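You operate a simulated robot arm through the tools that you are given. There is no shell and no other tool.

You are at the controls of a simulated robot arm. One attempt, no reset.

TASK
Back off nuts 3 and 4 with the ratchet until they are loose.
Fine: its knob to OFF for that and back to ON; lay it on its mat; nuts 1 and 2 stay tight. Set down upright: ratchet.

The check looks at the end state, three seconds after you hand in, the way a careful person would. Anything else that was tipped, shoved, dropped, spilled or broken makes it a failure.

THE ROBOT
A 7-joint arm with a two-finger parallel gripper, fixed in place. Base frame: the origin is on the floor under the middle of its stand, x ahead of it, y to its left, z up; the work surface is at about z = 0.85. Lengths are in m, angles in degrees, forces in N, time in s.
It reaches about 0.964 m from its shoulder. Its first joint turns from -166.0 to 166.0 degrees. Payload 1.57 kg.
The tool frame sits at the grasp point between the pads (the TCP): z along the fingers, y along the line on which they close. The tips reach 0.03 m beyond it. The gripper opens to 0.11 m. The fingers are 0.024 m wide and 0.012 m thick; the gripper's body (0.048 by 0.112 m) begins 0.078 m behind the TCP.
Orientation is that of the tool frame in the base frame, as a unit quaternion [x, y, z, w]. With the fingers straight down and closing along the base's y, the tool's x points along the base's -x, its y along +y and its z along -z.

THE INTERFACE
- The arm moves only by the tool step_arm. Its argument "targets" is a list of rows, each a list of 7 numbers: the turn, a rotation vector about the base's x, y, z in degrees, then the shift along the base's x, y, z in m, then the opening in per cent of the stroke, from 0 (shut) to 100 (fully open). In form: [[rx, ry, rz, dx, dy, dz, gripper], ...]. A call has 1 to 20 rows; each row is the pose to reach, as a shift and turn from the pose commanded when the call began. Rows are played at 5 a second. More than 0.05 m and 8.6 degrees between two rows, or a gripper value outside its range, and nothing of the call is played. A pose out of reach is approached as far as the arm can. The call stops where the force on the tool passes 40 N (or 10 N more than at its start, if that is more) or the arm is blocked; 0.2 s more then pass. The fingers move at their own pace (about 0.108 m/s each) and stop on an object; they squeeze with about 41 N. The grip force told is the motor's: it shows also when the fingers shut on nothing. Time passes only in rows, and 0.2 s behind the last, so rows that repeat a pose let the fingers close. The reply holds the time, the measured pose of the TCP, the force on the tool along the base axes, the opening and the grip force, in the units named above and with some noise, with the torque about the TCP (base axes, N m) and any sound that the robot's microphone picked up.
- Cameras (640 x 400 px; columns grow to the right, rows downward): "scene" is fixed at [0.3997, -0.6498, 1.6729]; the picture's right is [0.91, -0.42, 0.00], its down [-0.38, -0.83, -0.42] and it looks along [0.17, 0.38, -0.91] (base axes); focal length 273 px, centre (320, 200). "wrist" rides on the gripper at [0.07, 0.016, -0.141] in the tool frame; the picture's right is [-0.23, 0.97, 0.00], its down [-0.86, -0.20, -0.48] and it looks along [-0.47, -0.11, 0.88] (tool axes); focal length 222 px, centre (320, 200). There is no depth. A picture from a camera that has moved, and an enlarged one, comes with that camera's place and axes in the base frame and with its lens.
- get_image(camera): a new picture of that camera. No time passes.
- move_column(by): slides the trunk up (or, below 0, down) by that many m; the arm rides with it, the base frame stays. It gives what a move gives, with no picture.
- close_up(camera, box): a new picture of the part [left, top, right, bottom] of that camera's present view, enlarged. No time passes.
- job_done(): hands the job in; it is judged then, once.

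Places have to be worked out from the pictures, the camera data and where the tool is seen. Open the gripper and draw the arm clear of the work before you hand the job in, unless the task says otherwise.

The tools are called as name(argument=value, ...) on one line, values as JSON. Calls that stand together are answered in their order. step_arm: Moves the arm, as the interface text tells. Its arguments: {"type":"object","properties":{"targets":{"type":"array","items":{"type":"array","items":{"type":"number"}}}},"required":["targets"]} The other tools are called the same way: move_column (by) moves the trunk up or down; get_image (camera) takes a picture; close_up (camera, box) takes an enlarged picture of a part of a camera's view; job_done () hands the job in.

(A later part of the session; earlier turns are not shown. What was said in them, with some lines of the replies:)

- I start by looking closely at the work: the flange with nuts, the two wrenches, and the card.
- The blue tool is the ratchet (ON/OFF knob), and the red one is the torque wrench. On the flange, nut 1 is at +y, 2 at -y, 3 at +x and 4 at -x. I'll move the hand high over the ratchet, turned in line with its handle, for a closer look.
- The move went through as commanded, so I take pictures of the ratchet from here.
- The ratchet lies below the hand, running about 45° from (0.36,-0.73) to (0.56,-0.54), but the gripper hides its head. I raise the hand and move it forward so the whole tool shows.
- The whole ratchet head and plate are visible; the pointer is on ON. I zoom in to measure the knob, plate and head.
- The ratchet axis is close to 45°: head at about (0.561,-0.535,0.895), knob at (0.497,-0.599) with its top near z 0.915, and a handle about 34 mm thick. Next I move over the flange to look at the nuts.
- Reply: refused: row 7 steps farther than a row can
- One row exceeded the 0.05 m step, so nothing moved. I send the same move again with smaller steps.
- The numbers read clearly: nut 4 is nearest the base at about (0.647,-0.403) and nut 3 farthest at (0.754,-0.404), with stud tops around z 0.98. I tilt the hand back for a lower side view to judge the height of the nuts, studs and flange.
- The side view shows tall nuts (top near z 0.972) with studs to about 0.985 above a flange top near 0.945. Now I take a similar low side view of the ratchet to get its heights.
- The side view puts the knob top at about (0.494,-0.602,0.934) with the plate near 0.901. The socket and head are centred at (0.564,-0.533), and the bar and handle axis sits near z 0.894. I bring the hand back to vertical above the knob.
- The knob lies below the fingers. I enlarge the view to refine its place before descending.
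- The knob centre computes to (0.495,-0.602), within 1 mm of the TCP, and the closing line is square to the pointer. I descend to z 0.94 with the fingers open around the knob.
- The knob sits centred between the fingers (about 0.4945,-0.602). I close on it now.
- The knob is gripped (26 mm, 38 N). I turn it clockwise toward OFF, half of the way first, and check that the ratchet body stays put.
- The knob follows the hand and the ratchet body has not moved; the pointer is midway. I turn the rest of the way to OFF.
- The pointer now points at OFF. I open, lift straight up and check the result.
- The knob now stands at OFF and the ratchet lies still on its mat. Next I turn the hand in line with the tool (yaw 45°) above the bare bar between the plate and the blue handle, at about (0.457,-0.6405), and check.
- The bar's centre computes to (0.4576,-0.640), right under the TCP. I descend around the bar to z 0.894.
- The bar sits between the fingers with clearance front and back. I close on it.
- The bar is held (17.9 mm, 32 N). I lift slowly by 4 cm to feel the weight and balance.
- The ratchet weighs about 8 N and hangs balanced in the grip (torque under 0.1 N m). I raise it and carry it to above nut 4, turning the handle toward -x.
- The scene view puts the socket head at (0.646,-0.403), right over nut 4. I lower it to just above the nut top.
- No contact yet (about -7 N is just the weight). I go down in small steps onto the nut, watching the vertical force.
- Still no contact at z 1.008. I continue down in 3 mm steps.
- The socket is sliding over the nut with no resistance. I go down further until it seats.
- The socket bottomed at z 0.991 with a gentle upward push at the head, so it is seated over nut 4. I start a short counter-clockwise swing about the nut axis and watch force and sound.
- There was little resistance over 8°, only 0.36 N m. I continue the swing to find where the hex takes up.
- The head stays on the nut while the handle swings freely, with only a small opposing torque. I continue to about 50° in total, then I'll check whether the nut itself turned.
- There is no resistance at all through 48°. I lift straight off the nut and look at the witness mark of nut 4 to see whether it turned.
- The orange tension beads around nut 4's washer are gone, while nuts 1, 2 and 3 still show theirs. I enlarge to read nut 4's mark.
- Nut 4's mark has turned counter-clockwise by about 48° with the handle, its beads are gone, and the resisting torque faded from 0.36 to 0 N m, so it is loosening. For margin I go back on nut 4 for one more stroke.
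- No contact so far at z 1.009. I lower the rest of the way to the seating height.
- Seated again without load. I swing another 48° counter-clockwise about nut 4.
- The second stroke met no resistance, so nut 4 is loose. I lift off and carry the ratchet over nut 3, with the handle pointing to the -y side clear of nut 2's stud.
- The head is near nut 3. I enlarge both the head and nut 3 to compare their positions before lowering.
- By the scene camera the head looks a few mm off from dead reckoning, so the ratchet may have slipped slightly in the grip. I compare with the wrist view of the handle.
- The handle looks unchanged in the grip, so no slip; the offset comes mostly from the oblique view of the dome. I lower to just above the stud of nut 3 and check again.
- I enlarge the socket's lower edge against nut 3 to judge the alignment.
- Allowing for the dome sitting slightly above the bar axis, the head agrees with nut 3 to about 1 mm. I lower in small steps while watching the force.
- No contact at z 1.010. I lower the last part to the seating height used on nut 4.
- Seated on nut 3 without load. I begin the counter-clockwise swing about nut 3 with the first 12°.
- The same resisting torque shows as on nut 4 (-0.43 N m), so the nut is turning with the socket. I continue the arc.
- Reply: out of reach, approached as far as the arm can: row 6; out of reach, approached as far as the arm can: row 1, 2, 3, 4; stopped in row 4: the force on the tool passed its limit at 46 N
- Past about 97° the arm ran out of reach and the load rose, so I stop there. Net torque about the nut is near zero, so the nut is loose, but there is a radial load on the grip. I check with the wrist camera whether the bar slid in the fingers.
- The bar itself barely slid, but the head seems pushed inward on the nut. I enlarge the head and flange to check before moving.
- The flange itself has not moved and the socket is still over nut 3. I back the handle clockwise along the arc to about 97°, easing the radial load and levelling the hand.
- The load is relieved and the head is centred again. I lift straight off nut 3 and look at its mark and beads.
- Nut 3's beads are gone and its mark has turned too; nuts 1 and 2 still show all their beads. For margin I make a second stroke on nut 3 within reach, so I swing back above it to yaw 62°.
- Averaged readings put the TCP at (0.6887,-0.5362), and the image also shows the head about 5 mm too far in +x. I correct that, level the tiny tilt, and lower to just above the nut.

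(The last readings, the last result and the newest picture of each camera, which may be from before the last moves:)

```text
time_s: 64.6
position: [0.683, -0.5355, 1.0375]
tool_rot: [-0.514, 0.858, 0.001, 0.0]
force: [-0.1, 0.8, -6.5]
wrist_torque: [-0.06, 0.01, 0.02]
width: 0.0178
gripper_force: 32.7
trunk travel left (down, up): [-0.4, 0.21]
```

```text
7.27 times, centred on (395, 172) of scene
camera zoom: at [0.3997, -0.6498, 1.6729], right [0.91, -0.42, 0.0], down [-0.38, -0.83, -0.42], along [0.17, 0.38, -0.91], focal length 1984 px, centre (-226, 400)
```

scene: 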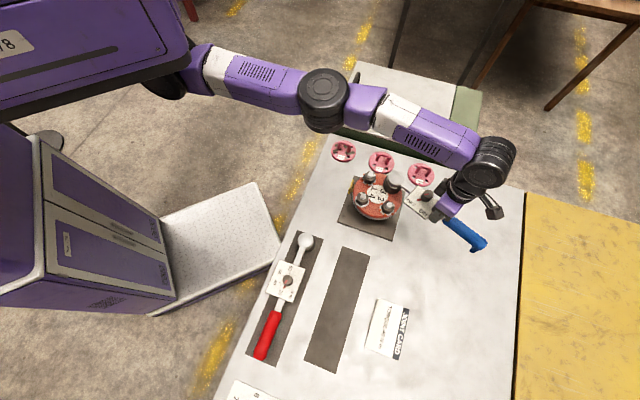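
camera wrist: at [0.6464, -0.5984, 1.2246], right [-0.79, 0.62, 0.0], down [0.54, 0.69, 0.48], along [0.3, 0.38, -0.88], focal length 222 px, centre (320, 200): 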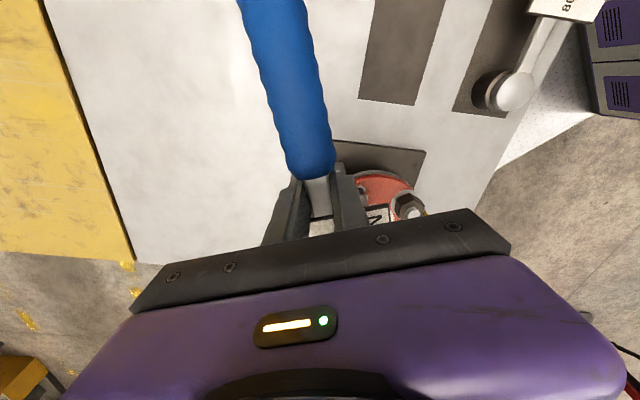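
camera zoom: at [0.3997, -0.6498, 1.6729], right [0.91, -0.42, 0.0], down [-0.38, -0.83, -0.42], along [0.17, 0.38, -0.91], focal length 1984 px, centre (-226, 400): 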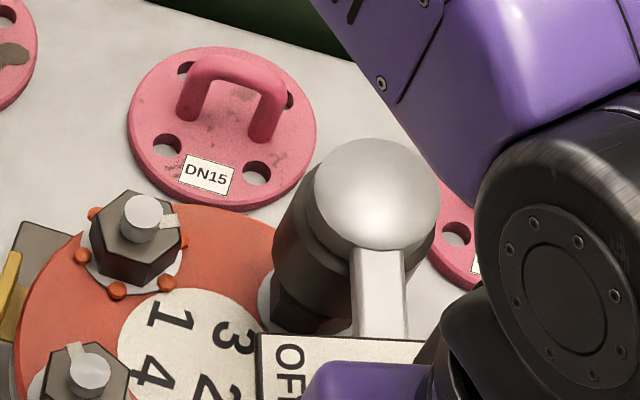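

The head matches the earlier good position within about 1 mm. I lower onto nut 3 in small steps.

step_arm(targets=[[0, 0, 0, -0.001, 0.0003, -0.01, 0], [0, 0, 0, -0.001, 0.0003, -0.02, 0], [0, 0, 0, -0.001, 0.0003, -0.026, 0], [0, 0, 0, -0.001, 0.0003, -0.032, 0], [0, 0, 0, -0.001, 0.0003, -0.037, 0], [0, 0, 0, -0.001, 0.0003, -0.041, 0], [0, 0, 0, -0.001, 0.0003, -0.044, 0], [0, 0, 0, -0.001, 0.0003, -0.044, 0]])

```text
time_s: 66.4
position: [0.6822, -0.5351, 0.9927]
tool_rot: [-0.514, 0.858, 0.0, 0.0]
force: [-0.2, 0.3, -6.6]
wrist_torque: [-0.04, 0.04, 0.01]
width: 0.0179
gripper_force: 33.3
trunk travel left (down, up): [-0.4, 0.21]
```

Seated again without force. I swing a second stroke on nut 3 from 62° to 94°, within reach.

step_arm(targets=[[0, 0, 4, 0.0094, -0.0046, 0, 0], [0, 0, 8, 0.019, -0.0085, 0, 0], [0, 0, 12, 0.0289, -0.0117, 0, 0], [0, 0, 16, 0.039, -0.0142, 0, 0]])

step_arm(targets=[[0, 0, 4, 0.0102, -0.0018, 0, 0], [0, 0, 8, 0.0206, -0.0029, 0, 0], [0, 0, 12, 0.031, -0.0033, 0, 0], [0, 0, 16, 0.0414, -0.0029, 0, 0], [0, 0, 16, 0.0414, -0.0029, 0, 0]])

```text
time_s: 67.4
position: [0.7205, -0.5506, 0.9932]
tool_rot: [-0.629, 0.777, 0.001, 0.0]
force: [-0.5, -0.9, -6.5]
wrist_torque: [-0.07, -0.01, -0.05]
width: 0.0181
gripper_force: 32.0
trunk travel left (down, up): [-0.4, 0.21]
```

```text
time_s: 68.6
position: [0.7631, -0.5541, 0.9924]
tool_rot: [0.73, -0.683, -0.001, -0.001]
force: [-0.3, -0.1, -5.7]
wrist_torque: [-0.04, -0.03, 0.03]
width: 0.0176
gripper_force: 32.5
trunk travel left (down, up): [-0.4, 0.21]
```

Both nuts now turn freely. I lift off nut 3 and look once at the nuts before returning the ratchet.

step_arm(targets=[[0, 0, 0, 0, 0, 0.006, 0], [0, 0, 0, 0, 0, 0.014, 0], [0, 0, 0, 0, 0, 0.026, 0], [0, 0, 0, 0, 0, 0.042, 0], [0, 0, 0, 0, 0, 0.06, 0], [0, 0, 0, 0, 0, 0.078, 0], [0, 0, 0, 0, 0, 0.09, 0], [0, 0, 0, 0, 0, 0.09, 0]])

close_up(camera="scene", box=[350, 165, 410, 220])

```text
time_s: 70.4
position: [0.7631, -0.5525, 1.0856]
tool_rot: [0.73, -0.683, -0.001, 0.0]
force: [-0.4, -0.2, -6.9]
wrist_torque: [-0.03, -0.03, 0.0]
width: 0.0177
gripper_force: 32.4
trunk travel left (down, up): [-0.4, 0.21]
```

```text
7.27 times, centred on (380, 192) of scene
camera zoom: at [0.3997, -0.6498, 1.6729], right [0.91, -0.42, 0.0], down [-0.38, -0.83, -0.42], along [0.17, 0.38, -0.91], focal length 1984 px, centre (-116, 254)
```

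zoom: 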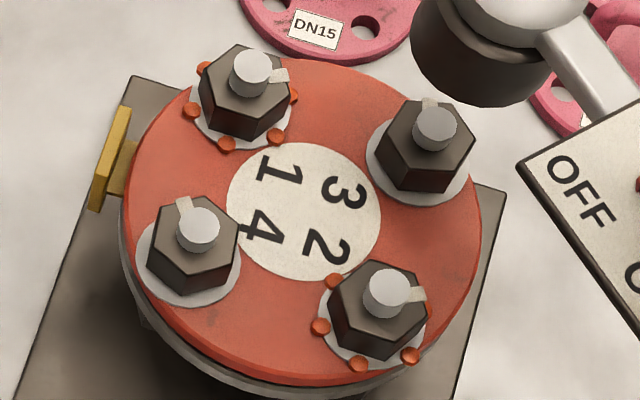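

Nut 3's mark has advanced further and nuts 1 and 2 are unchanged with their beads. I carry the ratchet back above its mat with the handle at 45°.

step_arm(targets=[[0, 0, -4, -0.028, -0.008, 0, 0], [0, 0, -8, -0.056, -0.016, 0, 0], [0, 0, -12, -0.084, -0.023, 0, 0], [0, 0, -16, -0.112, -0.031, 0, 0], [0, 0, -20, -0.14, -0.039, 0, 0], [0, 0, -24, -0.168, -0.047, 0, 0], [0, 0, -28, -0.196, -0.054, -0.005, 0], [0, 0, -33, -0.224, -0.062, -0.015, 0], [0, 0, -38, -0.252, -0.07, -0.03, 0], [0, 0, -43, -0.28, -0.078, -0.05, 0], [0, 0, -49, -0.3046, -0.0851, -0.07, 0], [0, 0, -49, -0.3046, -0.0851, -0.07, 0]])

step_arm(targets=[[0, 0, 0, 0, 0, 0, 0]])

step_arm(targets=[[0, 0, 0, 0, 0, 0, 0]])

get_image(camera="wrist")

close_up(camera="scene", box=[260, 210, 400, 375])

```text
time_s: 73.0
position: [0.4598, -0.6405, 1.0134]
tool_rot: [-0.381, 0.925, -0.001, 0.0]
force: [-0.6, 0.2, -7.0]
wrist_torque: [-0.04, -0.02, -0.02]
width: 0.018
gripper_force: 32.7
trunk travel left (down, up): [-0.4, 0.21]
```

```text
time_s: 73.4
position: [0.4589, -0.641, 1.0125]
tool_rot: [-0.381, 0.925, 0.0, 0.0]
force: [-0.8, 0.3, -7.2]
wrist_torque: [-0.05, 0.05, 0.03]
width: 0.0178
gripper_force: 32.3
trunk travel left (down, up): [-0.4, 0.21]
```

```text
time_s: 73.8
position: [0.4607, -0.6407, 1.0131]
tool_rot: [-0.382, 0.924, -0.001, 0.001]
force: [-0.4, 0.0, -8.0]
wrist_torque: [-0.07, 0.0, -0.03]
width: 0.0181
gripper_force: 32.3
trunk travel left (down, up): [-0.4, 0.21]
```

```text
taken
camera wrist: at [0.3984, -0.6782, 1.1554], right [-0.53, 0.85, 0.0], down [0.75, 0.46, 0.48], along [0.41, 0.25, -0.88], focal length 222 px, centre (320, 200)
```

wrist: 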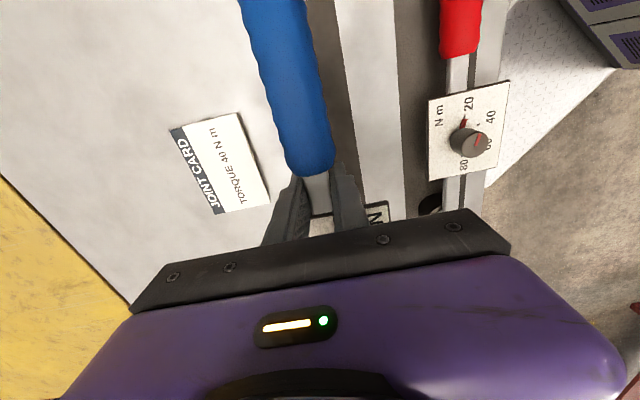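

```text
2.42 times, centred on (330, 292) of scene
camera zoom: at [0.3997, -0.6498, 1.6729], right [0.91, -0.42, 0.0], down [-0.38, -0.83, -0.42], along [0.17, 0.38, -0.91], focal length 661 px, centre (296, -24)
```

zoom: 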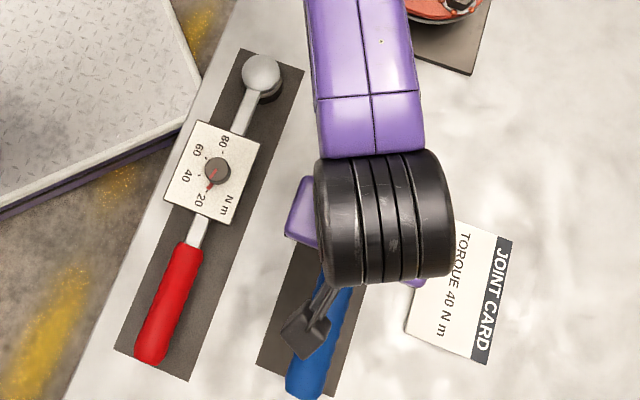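

The averaged TCP is (0.4598,-0.6407,1.013) at yaw 45°. I shift slightly to the original spot and lower to about 1 cm above the mat.

step_arm(targets=[[0, 0, 0, -0.0015, 0.0023, -0.02, 0], [0, 0, 0, -0.0015, 0.0023, -0.045, 0], [0, 0, 0, -0.0015, 0.0023, -0.07, 0], [0, 0, 0, -0.0015, 0.0023, -0.09, 0], [0, 0, 0, -0.0015, 0.0023, -0.105, 0], [0, 0, 0, -0.0015, 0.0023, -0.105, 0]])

get_image(camera="wrist")

close_up(camera="scene", box=[260, 210, 400, 375])

```text
time_s: 75.2
position: [0.457, -0.6349, 0.9071]
tool_rot: [-0.382, 0.924, 0.0, 0.0]
force: [0.3, -0.8, -6.8]
wrist_torque: [-0.06, 0.04, -0.01]
width: 0.018
gripper_force: 32.7
trunk travel left (down, up): [-0.4, 0.21]
```

```text
taken
camera wrist: at [0.3953, -0.6734, 1.0499], right [-0.53, 0.85, 0.0], down [0.75, 0.46, 0.48], along [0.41, 0.25, -0.88], focal length 222 px, centre (320, 200)
```

wrist: 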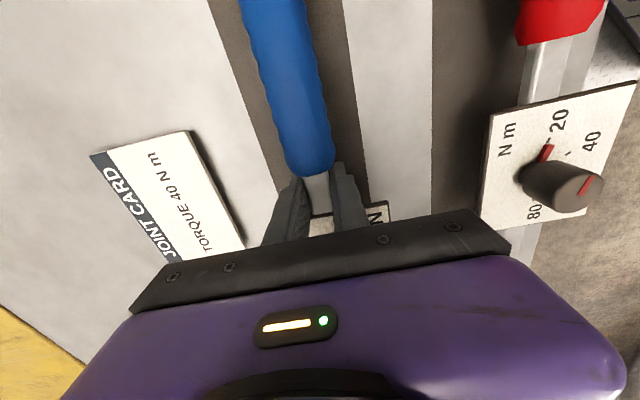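

```text
2.42 times, centred on (330, 292) of scene
camera zoom: at [0.3997, -0.6498, 1.6729], right [0.91, -0.42, 0.0], down [-0.38, -0.83, -0.42], along [0.17, 0.38, -0.91], focal length 661 px, centre (296, -24)
```

zoom: 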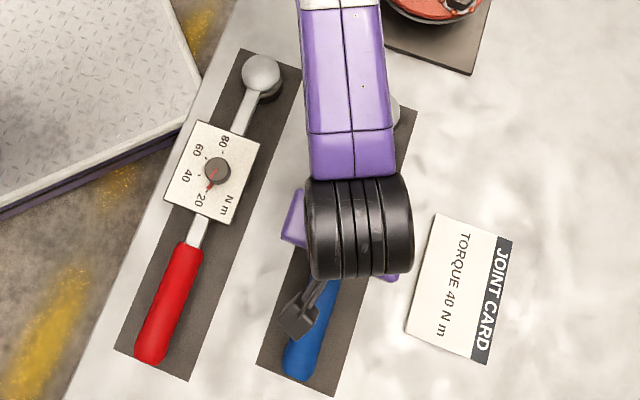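

I take a couple of idle readings to average the position before setting down.

step_arm(targets=[[0, 0, 0, 0, 0, 0, 0]])

step_arm(targets=[[0, 0, 0, 0, 0, 0, 0]])

close_up(camera="wrist", box=[180, 0, 440, 240])

```text
time_s: 75.6
position: [0.4568, -0.6357, 0.9066]
tool_rot: [-0.381, 0.924, 0.001, 0.0]
force: [0.6, 0.5, -7.3]
wrist_torque: [-0.04, 0.01, 0.03]
width: 0.0177
gripper_force: 32.5
trunk travel left (down, up): [-0.4, 0.21]
```

```text
time_s: 76.0
position: [0.4567, -0.6352, 0.9069]
tool_rot: [-0.382, 0.924, 0.001, 0.0]
force: [-0.2, 0.8, -7.7]
wrist_torque: [-0.02, 0.01, 0.02]
width: 0.0179
gripper_force: 32.7
trunk travel left (down, up): [-0.4, 0.21]
```

```text
1.67 times, centred on (310, 120) of wrist
camera zoom: at [0.3954, -0.6734, 1.0501], right [-0.53, 0.85, 0.0], down [0.75, 0.46, 0.48], along [0.41, 0.25, -0.88], focal length 370 px, centre (337, 333)
```

zoom: 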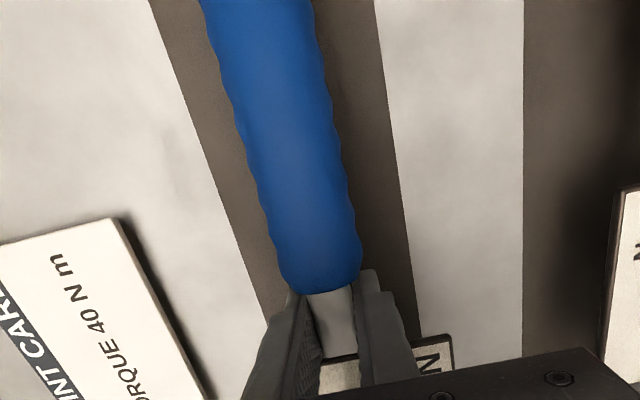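

Visually the handle is centred on the mat within about 1 mm. I lower gently in small steps until the socket and foot touch.

step_arm(targets=[[0, 0, 0, 0, 0, -0.003, 0], [0, 0, 0, 0, 0, -0.006, 0], [0, 0, 0, 0, 0, -0.009, 0], [0, 0, 0, 0, 0, -0.009, 0]])

```text
time_s: 77.0
position: [0.4571, -0.6357, 0.9005]
tool_rot: [-0.382, 0.924, -0.001, 0.0]
force: [1.9, 1.6, 0.3]
wrist_torque: [-0.69, 0.76, -0.02]
width: 0.0179
gripper_force: 32.7
trunk travel left (down, up): [-0.4, 0.21]
```

The foot touched first at z 0.9005 (torque from the handle side), so the ratchet is pitched head-up by about 2.6°. I tip the hand head-down while lowering, pivoting about the foot, to bring the socket down gently.

step_arm(targets=[[-0.5, 0.5, 0, 0, 0, -0.0012, 0], [-1.0, 1.0, 0, 0, 0, -0.0025, 0], [-1.4, 1.4, 0, 0, 0, -0.0037, 0], [-1.4, 1.4, 0, 0, 0, -0.0037, 0]])

```text
time_s: 78.0
position: [0.4563, -0.6361, 0.8947]
tool_rot: [-0.382, 0.924, -0.006, -0.015]
force: [0.6, 2.8, 2.6]
wrist_torque: [0.7, -0.63, 0.09]
width: 0.0181
gripper_force: 32.6
trunk travel left (down, up): [-0.4, 0.21]
```

Both the socket and the foot now carry load, about 8 N and 2 N, so the ratchet sits level. I open the fingers gently.

step_arm(targets=[[0, 0, 0, 0, 0, 0.0005, 20], [0, 0, 0, 0, 0, 0.0005, 30], [0, 0, 0, 0, 0, 0.0005, 45], [0, 0, 0, 0, 0, 0.0005, 60], [0, 0, 0, 0, 0, 0.0005, 60]])

get_image(camera="wrist")

```text
time_s: 79.2
position: [0.4556, -0.636, 0.8957]
tool_rot: [-0.381, 0.924, -0.006, -0.015]
force: [0.4, 0.6, 0.0]
wrist_torque: [-0.01, -0.04, -0.02]
width: 0.0659
gripper_force: 0.0
trunk travel left (down, up): [-0.4, 0.21]
```

```text
taken
camera wrist: at [0.3979, -0.6711, 1.0409], right [-0.53, 0.85, -0.01], down [0.76, 0.47, 0.45], along [0.39, 0.23, -0.89], focal length 222 px, centre (320, 200)
```

wrist: 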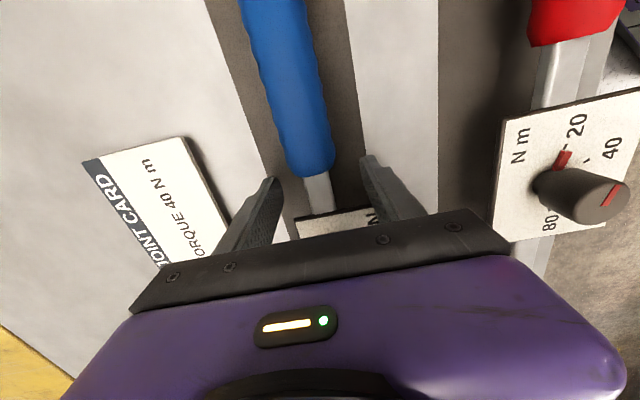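

Released cleanly. I rise straight up, level the hand, and take a picture of the ratchet on its mat.

step_arm(targets=[[0, 0, 0, 0, 0, 0.02, 60], [0, 0, 0, 0, 0, 0.05, 60], [0, 0, 0, 0, 0, 0.09, 60], [0.7, -0.7, 0, 0, 0, 0.125, 60], [1.4, -1.4, 0, 0.02, 0.02, 0.155, 60], [1.4, -1.4, 0, 0.04, 0.04, 0.185, 60], [1.4, -1.4, 0, 0.055, 0.045, 0.21, 60], [1.4, -1.4, 0, 0.055, 0.045, 0.21, 60]])

get_image(camera="wrist")

close_up(camera="wrist", box=[240, 40, 400, 200])

```text
time_s: 81.0
position: [0.5133, -0.5928, 1.1054]
tool_rot: [-0.382, 0.924, 0.001, 0.0]
force: [-0.3, -0.8, -0.2]
wrist_torque: [0.03, -0.04, -0.02]
width: 0.0661
gripper_force: 0.0
trunk travel left (down, up): [-0.4, 0.21]
```

```text
taken
camera wrist: at [0.4515, -0.6307, 1.248], right [-0.53, 0.85, 0.0], down [0.75, 0.46, 0.48], along [0.41, 0.25, -0.88], focal length 222 px, centre (320, 200)
```

wrist: 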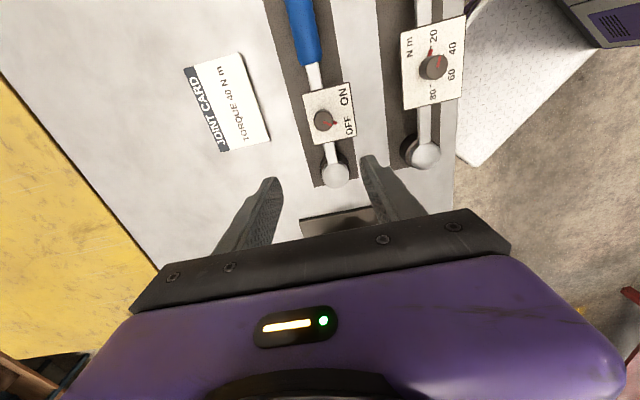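

```text
2.50 times, centred on (320, 120) of wrist
camera zoom: at [0.4515, -0.6307, 1.248], right [-0.53, 0.85, 0.0], down [0.75, 0.46, 0.48], along [0.41, 0.25, -0.88], focal length 555 px, centre (320, 400)
```

zoom: 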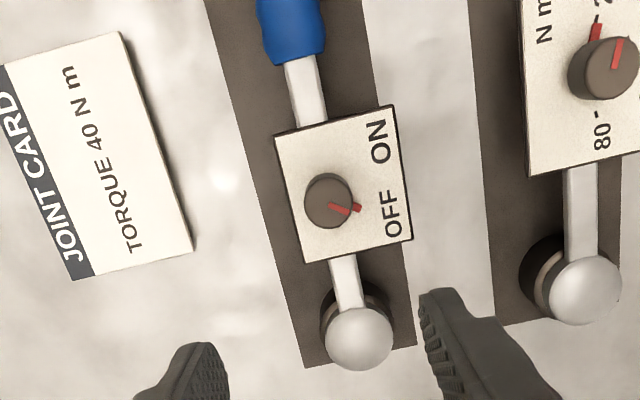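

The ratchet lies upright on its mat. The knob now computes to (0.4916,-0.6003). I turn the hand to yaw -77° over it, square to the OFF pointer.

step_arm(targets=[[0, 0, -7.6, -0.002, -0.001, 0, 60], [0, 0, -15.2, -0.004, -0.002, 0, 60], [0, 0, -22.8, -0.006, -0.003, 0, 60], [0, 0, -30.4, -0.008, -0.004, 0, 60], [0, 0, -38, -0.01, -0.005, 0, 60], [0, 0, -45.6, -0.012, -0.006, 0, 60], [0, 0, -53.2, -0.014, -0.007, -0.005, 60], [0, 0, -60.8, -0.016, -0.0075, -0.01, 60], [0, 0, -68.4, -0.018, -0.0075, -0.02, 60], [0, 0, -76, -0.02, -0.0075, -0.03, 60], [0, 0, -83.6, -0.0217, -0.0075, -0.04, 60], [0, 0, -91.2, -0.0217, -0.0075, -0.05, 60], [0, 0, -98.8, -0.0217, -0.0075, -0.06, 60], [0, 0, -106.4, -0.0217, -0.0075, -0.07, 60], [0, 0, -114, -0.0217, -0.0075, -0.08, 60], [0, 0, -122, -0.0217, -0.0075, -0.095, 60], [0, 0, -122, -0.0217, -0.0075, -0.095, 60]])

step_arm(targets=[[0, 0, 0, 0, 0, 0, 60]])

get_image(camera="wrist")

close_up(camera="wrist", box=[250, 100, 410, 200])

```text
time_s: 84.6
position: [0.4889, -0.6002, 1.0102]
tool_rot: [0.624, 0.782, 0.0, 0.0]
force: [-0.2, -0.3, 0.5]
wrist_torque: [0.02, -0.02, -0.01]
width: 0.066
gripper_force: 0.0
trunk travel left (down, up): [-0.4, 0.21]
```

```text
time_s: 85.0
position: [0.489, -0.6014, 1.0113]
tool_rot: [0.624, 0.781, 0.0, 0.0]
force: [-0.6, -0.3, 0.1]
wrist_torque: [-0.02, 0.02, 0.01]
width: 0.066
gripper_force: 0.0
trunk travel left (down, up): [-0.4, 0.21]
```

```text
taken
camera wrist: at [0.4886, -0.5297, 1.1536], right [1.0, -0.01, 0.0], down [0.0, -0.88, 0.48], along [0.0, -0.48, -0.88], focal length 222 px, centre (320, 200)
```

wrist: 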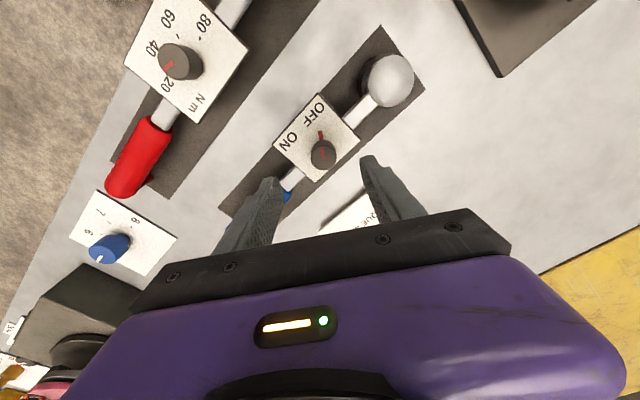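

```text
4.00 times, centred on (330, 150) of wrist
camera zoom: at [0.4886, -0.5297, 1.1536], right [1.0, -0.01, 0.0], down [0.0, -0.88, 0.48], along [0.0, -0.48, -0.88], focal length 888 px, centre (280, 400)
```

zoom: 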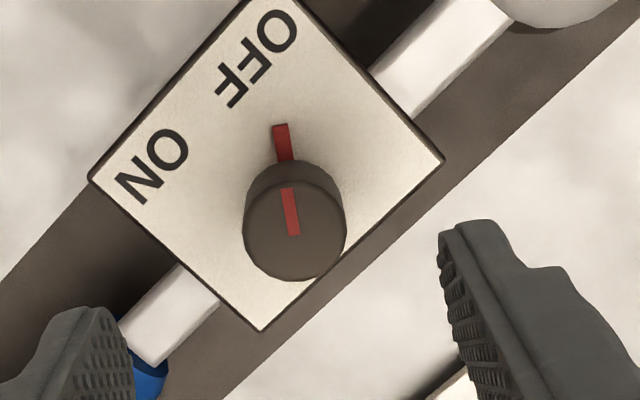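

The knob centre computes to (0.4919,-0.6009); the TCP needs +3 mm in x. I shift and descend around the knob.

step_arm(targets=[[0, 0, 0, 0.0029, 0.0003, 0, 60], [0, 0, 0, 0.0029, 0.0003, -0.025, 60], [0, 0, 0, 0.0029, 0.0003, -0.05, 60], [0, 0, 0, 0.0029, 0.0003, -0.062, 60], [0, 0, 0, 0.0029, 0.0003, -0.071, 60], [0, 0, 0, 0.0029, 0.0003, -0.071, 60]])

step_arm(targets=[[0, 0, 0, 0, 0, 0, 60]])

close_up(camera="wrist", box=[240, 120, 400, 220])

```text
time_s: 86.4
position: [0.4921, -0.6004, 0.9408]
tool_rot: [0.622, 0.783, 0.0, 0.0]
force: [1.2, 0.0, -0.5]
wrist_torque: [0.0, 0.01, 0.0]
width: 0.066
gripper_force: 0.1
trunk travel left (down, up): [-0.4, 0.21]
```

```text
time_s: 86.8
position: [0.4924, -0.5992, 0.9416]
tool_rot: [0.623, 0.782, 0.0, 0.0]
force: [-0.1, 0.0, -0.8]
wrist_torque: [-0.01, 0.0, -0.03]
width: 0.0658
gripper_force: 0.0
trunk travel left (down, up): [-0.4, 0.21]
```

```text
4.00 times, centred on (320, 170) of wrist
camera zoom: at [0.4922, -0.5294, 1.0842], right [1.0, 0.0, 0.0], down [0.0, -0.88, 0.48], along [0.0, -0.48, -0.88], focal length 888 px, centre (320, 320)
```

zoom: 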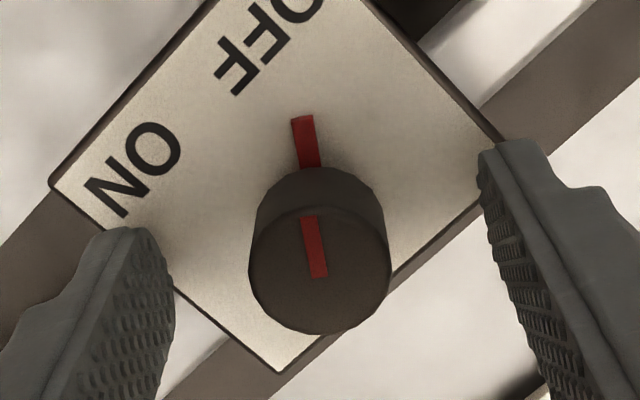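

The knob is centred between the fingers. I lower 1.5 mm and close on it.

step_arm(targets=[[0, 0, 0, -0.0003, 0.0008, -0.0015, 60], [0, 0, 0, -0.0003, 0.0008, -0.0015, 35], [0, 0, 0, -0.0003, 0.0008, -0.0015, 20], [0, 0, 0, -0.0003, 0.0008, -0.0015, 10], [0, 0, 0, -0.0003, 0.0008, -0.0015, 10], [0, 0, 0, -0.0003, 0.0008, -0.0015, 10]])

close_up(camera="wrist", box=[240, 120, 400, 220])

```text
time_s: 88.2
position: [0.4923, -0.5988, 0.9384]
tool_rot: [0.623, 0.782, 0.0, 0.001]
force: [2.5, -1.0, -0.1]
wrist_torque: [-0.16, 0.02, 0.06]
width: 0.0262
gripper_force: 36.9
trunk travel left (down, up): [-0.4, 0.21]
```

```text
4.00 times, centred on (320, 170) of wrist
camera zoom: at [0.4918, -0.5278, 1.0817], right [1.0, 0.0, 0.0], down [0.0, -0.88, 0.48], along [0.0, -0.48, -0.88], focal length 888 px, centre (320, 320)
```

zoom: 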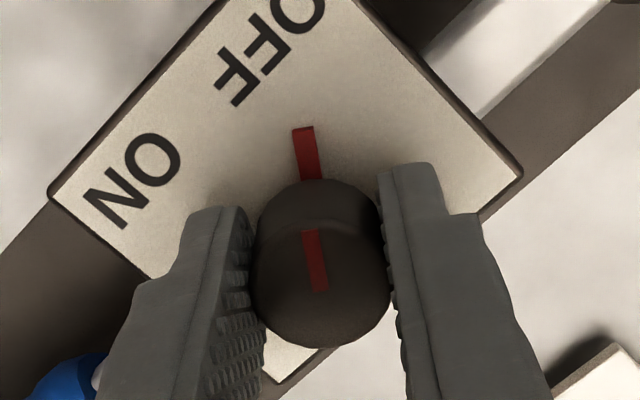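

The knob is gripped as before. I turn it counter-clockwise toward ON, in steps of 5°.

step_arm(targets=[[0, 0, 5, 0, 0, 0, 10], [0, 0, 10, 0, 0, 0, 10], [0, 0, 15, 0, 0, 0, 10], [0, 0, 20, 0, 0, 0, 10], [0, 0, 25, 0, 0, 0, 10], [0, 0, 30, 0, 0, 0, 10], [0, 0, 35, 0, 0, 0, 10]])

close_up(camera="wrist", box=[200, 80, 440, 220])

```text
time_s: 89.8
position: [0.4899, -0.5967, 0.9385]
tool_rot: [0.359, 0.933, -0.001, 0.0]
force: [-0.5, -1.7, 11.2]
wrist_torque: [0.07, 0.11, 0.0]
width: 0.0259
gripper_force: 37.2
trunk travel left (down, up): [-0.4, 0.21]
```

```text
2.67 times, centred on (320, 150) of wrist
camera zoom: at [0.4491, -0.5397, 1.0816], right [0.82, 0.57, 0.0], down [0.5, -0.72, 0.48], along [0.27, -0.39, -0.88], focal length 592 px, centre (320, 333)
```

zoom: 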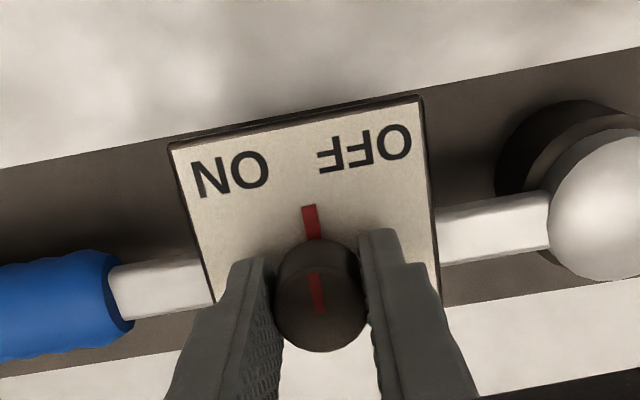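

The pointer is midway, and an 11 N upward push shows I'm pressing slightly on the knob. I raise 1 mm while finishing the turn to ON.

step_arm(targets=[[0, 0, 3, 0, 0, 0.001, 10], [0, 0, 8, 0, 0, 0.001, 10], [0, 0, 13, 0, 0, 0.001, 10], [0, 0, 18, 0, 0, 0.001, 10], [0, 0, 23, 0, 0, 0.001, 10], [0, 0, 28, 0, 0, 0.001, 10], [0, 0, 31, 0, 0, 0.001, 10], [0, 0, 31, 0, 0, 0.001, 10]])

close_up(camera="wrist", box=[200, 80, 440, 220])

```text
time_s: 91.6
position: [0.4928, -0.598, 0.9384]
tool_rot: [0.096, 0.995, 0.0, 0.001]
force: [-0.2, 1.8, -0.8]
wrist_torque: [-0.01, 0.29, 0.05]
width: 0.0261
gripper_force: 37.1
trunk travel left (down, up): [-0.4, 0.21]
```

```text
2.67 times, centred on (320, 150) of wrist
camera zoom: at [0.4261, -0.569, 1.0816], right [0.41, 0.91, 0.0], down [0.8, -0.36, 0.48], along [0.44, -0.2, -0.88], focal length 592 px, centre (320, 333)
```

zoom: 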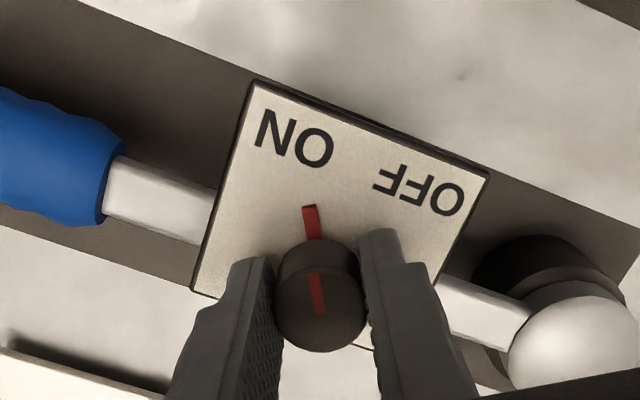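

The pointer stands at ON again, exactly as at the start. I open the fingers and rise straight up.

step_arm(targets=[[0, 0, 0, 0, 0, 0, 30], [0, 0, 0, 0, 0, 0, 45], [0, 0, 0, 0, 0, 0, 60], [0, 0, 0, 0, 0, 0, 60], [0, 0, 0, 0, 0, 0.03, 60], [0, 0, 0, 0, 0, 0.07, 60], [0, 0, 0, 0, 0, 0.11, 60], [0, 0, 0, 0, 0, 0.15, 60], [0, 0, 0, 0, 0, 0.15, 60]])

get_image(camera="wrist")

close_up(camera="wrist", box=[240, 60, 420, 190])

```text
time_s: 93.6
position: [0.4895, -0.596, 1.0898]
tool_rot: [0.097, 0.995, 0.0, 0.0]
force: [0.9, 0.0, -0.5]
wrist_torque: [-0.01, -0.02, 0.0]
width: 0.066
gripper_force: 0.0
trunk travel left (down, up): [-0.4, 0.21]
```

```text
taken
camera wrist: at [0.4239, -0.5668, 1.2336], right [0.41, 0.91, 0.0], down [0.8, -0.36, 0.48], along [0.44, -0.2, -0.88], focal length 222 px, centre (320, 200)
```

wrist: 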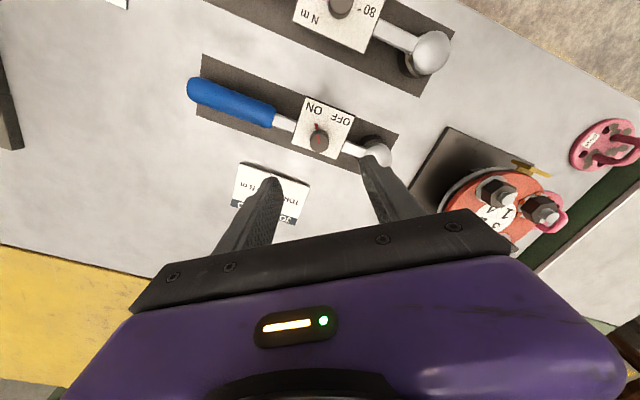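

```text
3.08 times, centred on (330, 125) of wrist
camera zoom: at [0.4239, -0.5668, 1.2336], right [0.41, 0.91, 0.0], down [0.8, -0.36, 0.48], along [0.44, -0.2, -0.88], focal length 684 px, centre (289, 431)
```

zoom: 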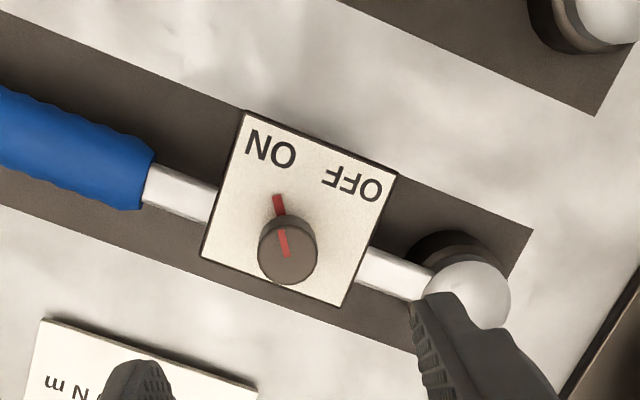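

The knob reads ON and the ratchet lies straight on its mat. I withdraw the arm up and back to its start area so everything can be inspected.

step_arm(targets=[[0, 0, 0, 0, 0, 0.04, 80], [0, 0, 0, 0, 0, 0.08, 100], [0, 0, 3, 0.005, 0.035, 0.1, 100], [0, 0, 6, 0.01, 0.08, 0.117, 100], [0, 0, 9, 0.014, 0.125, 0.117, 100], [0, 0, 11, 0.018, 0.17, 0.117, 100], [0, 0, 11, 0.021, 0.215, 0.117, 100], [0, 0, 11, 0.024, 0.26, 0.117, 100], [0, 0, 11, 0.027, 0.305, 0.117, 100], [0, 0, 11, 0.03, 0.346, 0.117, 100], [0, 0, 11, 0.03, 0.346, 0.117, 100]])

get_image(camera="scene")

close_up(camera="scene", box=[320, 130, 450, 250])

close_up(camera="scene", box=[240, 225, 380, 375])

```text
time_s: 96.0
position: [0.5192, -0.2499, 1.2081]
tool_rot: [0.001, 1.0, 0.0, 0.0]
force: [-0.3, 0.8, -0.2]
wrist_torque: [-0.01, 0.01, 0.0]
width: 0.1099
gripper_force: 0.1
trunk travel left (down, up): [-0.4, 0.21]
```

```text
taken
```

scene: 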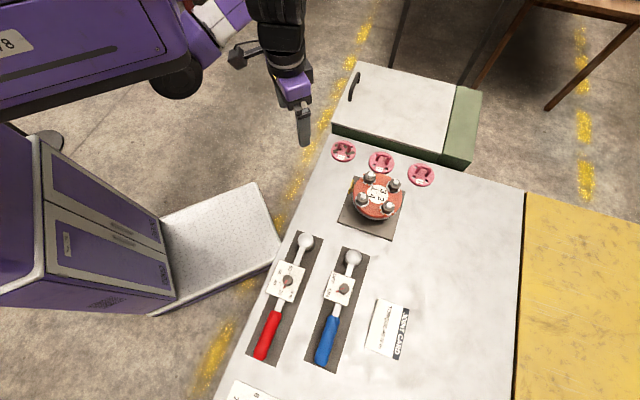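

```text
3.33 times, centred on (385, 190) of scene
camera zoom: at [0.3997, -0.6498, 1.6729], right [0.91, -0.42, 0.0], down [-0.38, -0.83, -0.42], along [0.17, 0.38, -0.91], focal length 909 px, centre (103, 233)
```

zoom: 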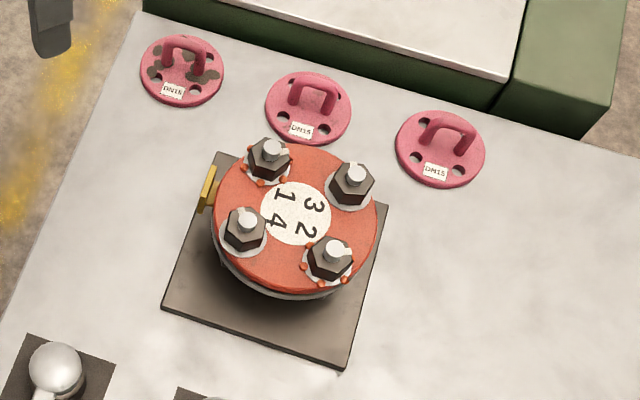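

```text
2.67 times, centred on (310, 300) of scene
camera zoom: at [0.3997, -0.6498, 1.6729], right [0.91, -0.42, 0.0], down [-0.38, -0.83, -0.42], along [0.17, 0.38, -0.91], focal length 728 px, centre (347, -67)
```

zoom: 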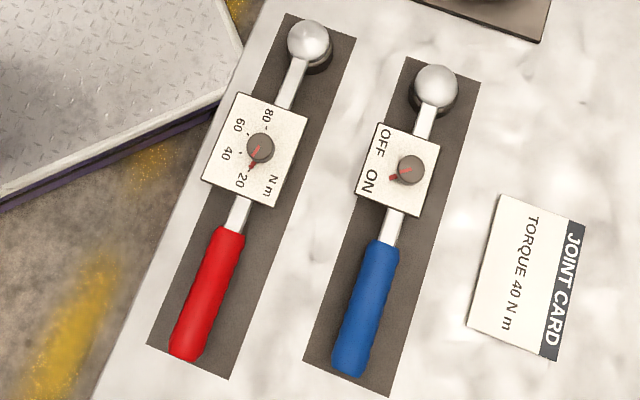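

Everything looks in place. I take one last close look at the flange from the wrist camera and at the nuts from the scene camera before handing in.

close_up(camera="wrist", box=[235, 150, 345, 250])

close_up(camera="scene", box=[350, 165, 410, 220])

close_up(camera="scene", box=[300, 240, 380, 375])

```text
4.00 times, centred on (290, 200) of wrist
camera zoom: at [0.4497, -0.2339, 1.3505], right [0.23, 0.97, 0.0], down [0.85, -0.2, 0.48], along [0.47, -0.11, -0.88], focal length 888 px, centre (440, 200)
```

zoom: 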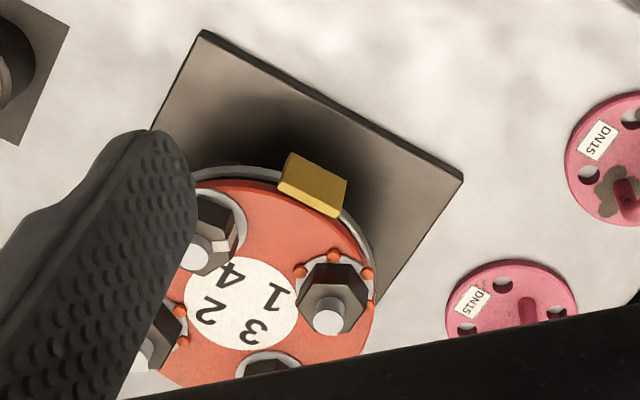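

```text
7.27 times, centred on (380, 192) of scene
camera zoom: at [0.3997, -0.6498, 1.6729], right [0.91, -0.42, 0.0], down [-0.38, -0.83, -0.42], along [0.17, 0.38, -0.91], focal length 1984 px, centre (-116, 254)
```

zoom: 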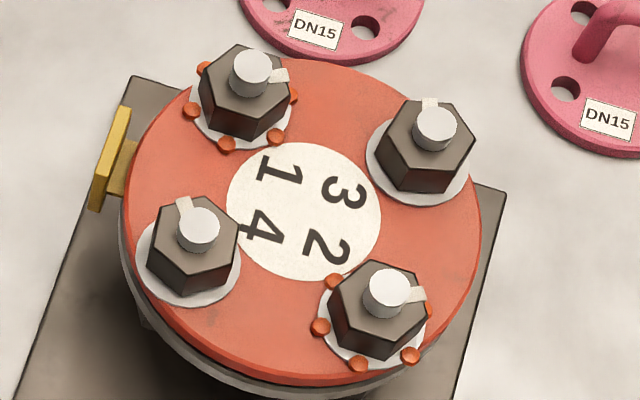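

```text
2.96 times, centred on (340, 308) of scene
camera zoom: at [0.3997, -0.6498, 1.6729], right [0.91, -0.42, 0.0], down [-0.38, -0.83, -0.42], along [0.17, 0.38, -0.91], focal length 808 px, centre (261, -118)
```

zoom: 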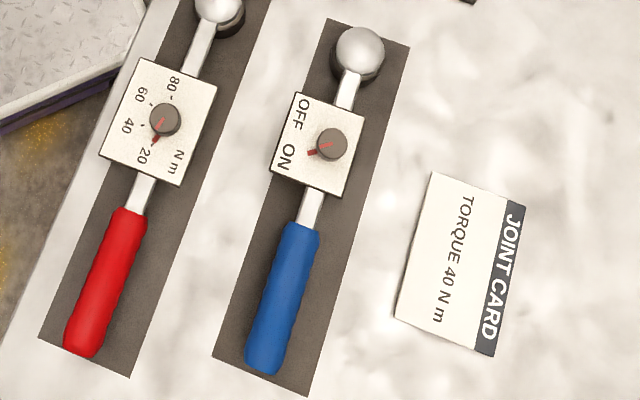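

Nuts 3 and 4 have turned back and lost their beads, while nuts 1 and 2 keep their beads and marks. The ratchet lies upright on its mat with its knob at ON, nothing else has moved, and the gripper is open and clear. I hand the job in.

job_done()

```text
The job is handed in.
```

Nuts 3 and 4 are backed off and turn freely. The ratchet is back upright on its mat with its knob at ON, and I've handed the job in.

- **Nuts 3 and 4:** I loosened each with two ratchet strokes, about 96° in all for nut 4 and about 80° for nut 3. The resisting torque dropped to about zero, and the orange beads around both washers are gone.
- **Nuts 1 and 2:** I didn't touch them. Their marks point the same way as at the start, and their beads are still there.
- **Ratchet:** The knob was at OFF for the loosening. The last pictures show the ratchet within about a centimetre of where it started.
- **Overload on nut 3:** On the first stroke the arm ran out of reach and the force limit stopped it at 46 N. I backed off, and the pictures afterwards showed the flange hadn't moved. The ratchet's bar slid about 2–3 mm in the grip and tipped slightly. I levelled it before setting it down.

The torque wrench, the joint card and the other parts look unmoved. The gripper is open and the arm is clear of the work.
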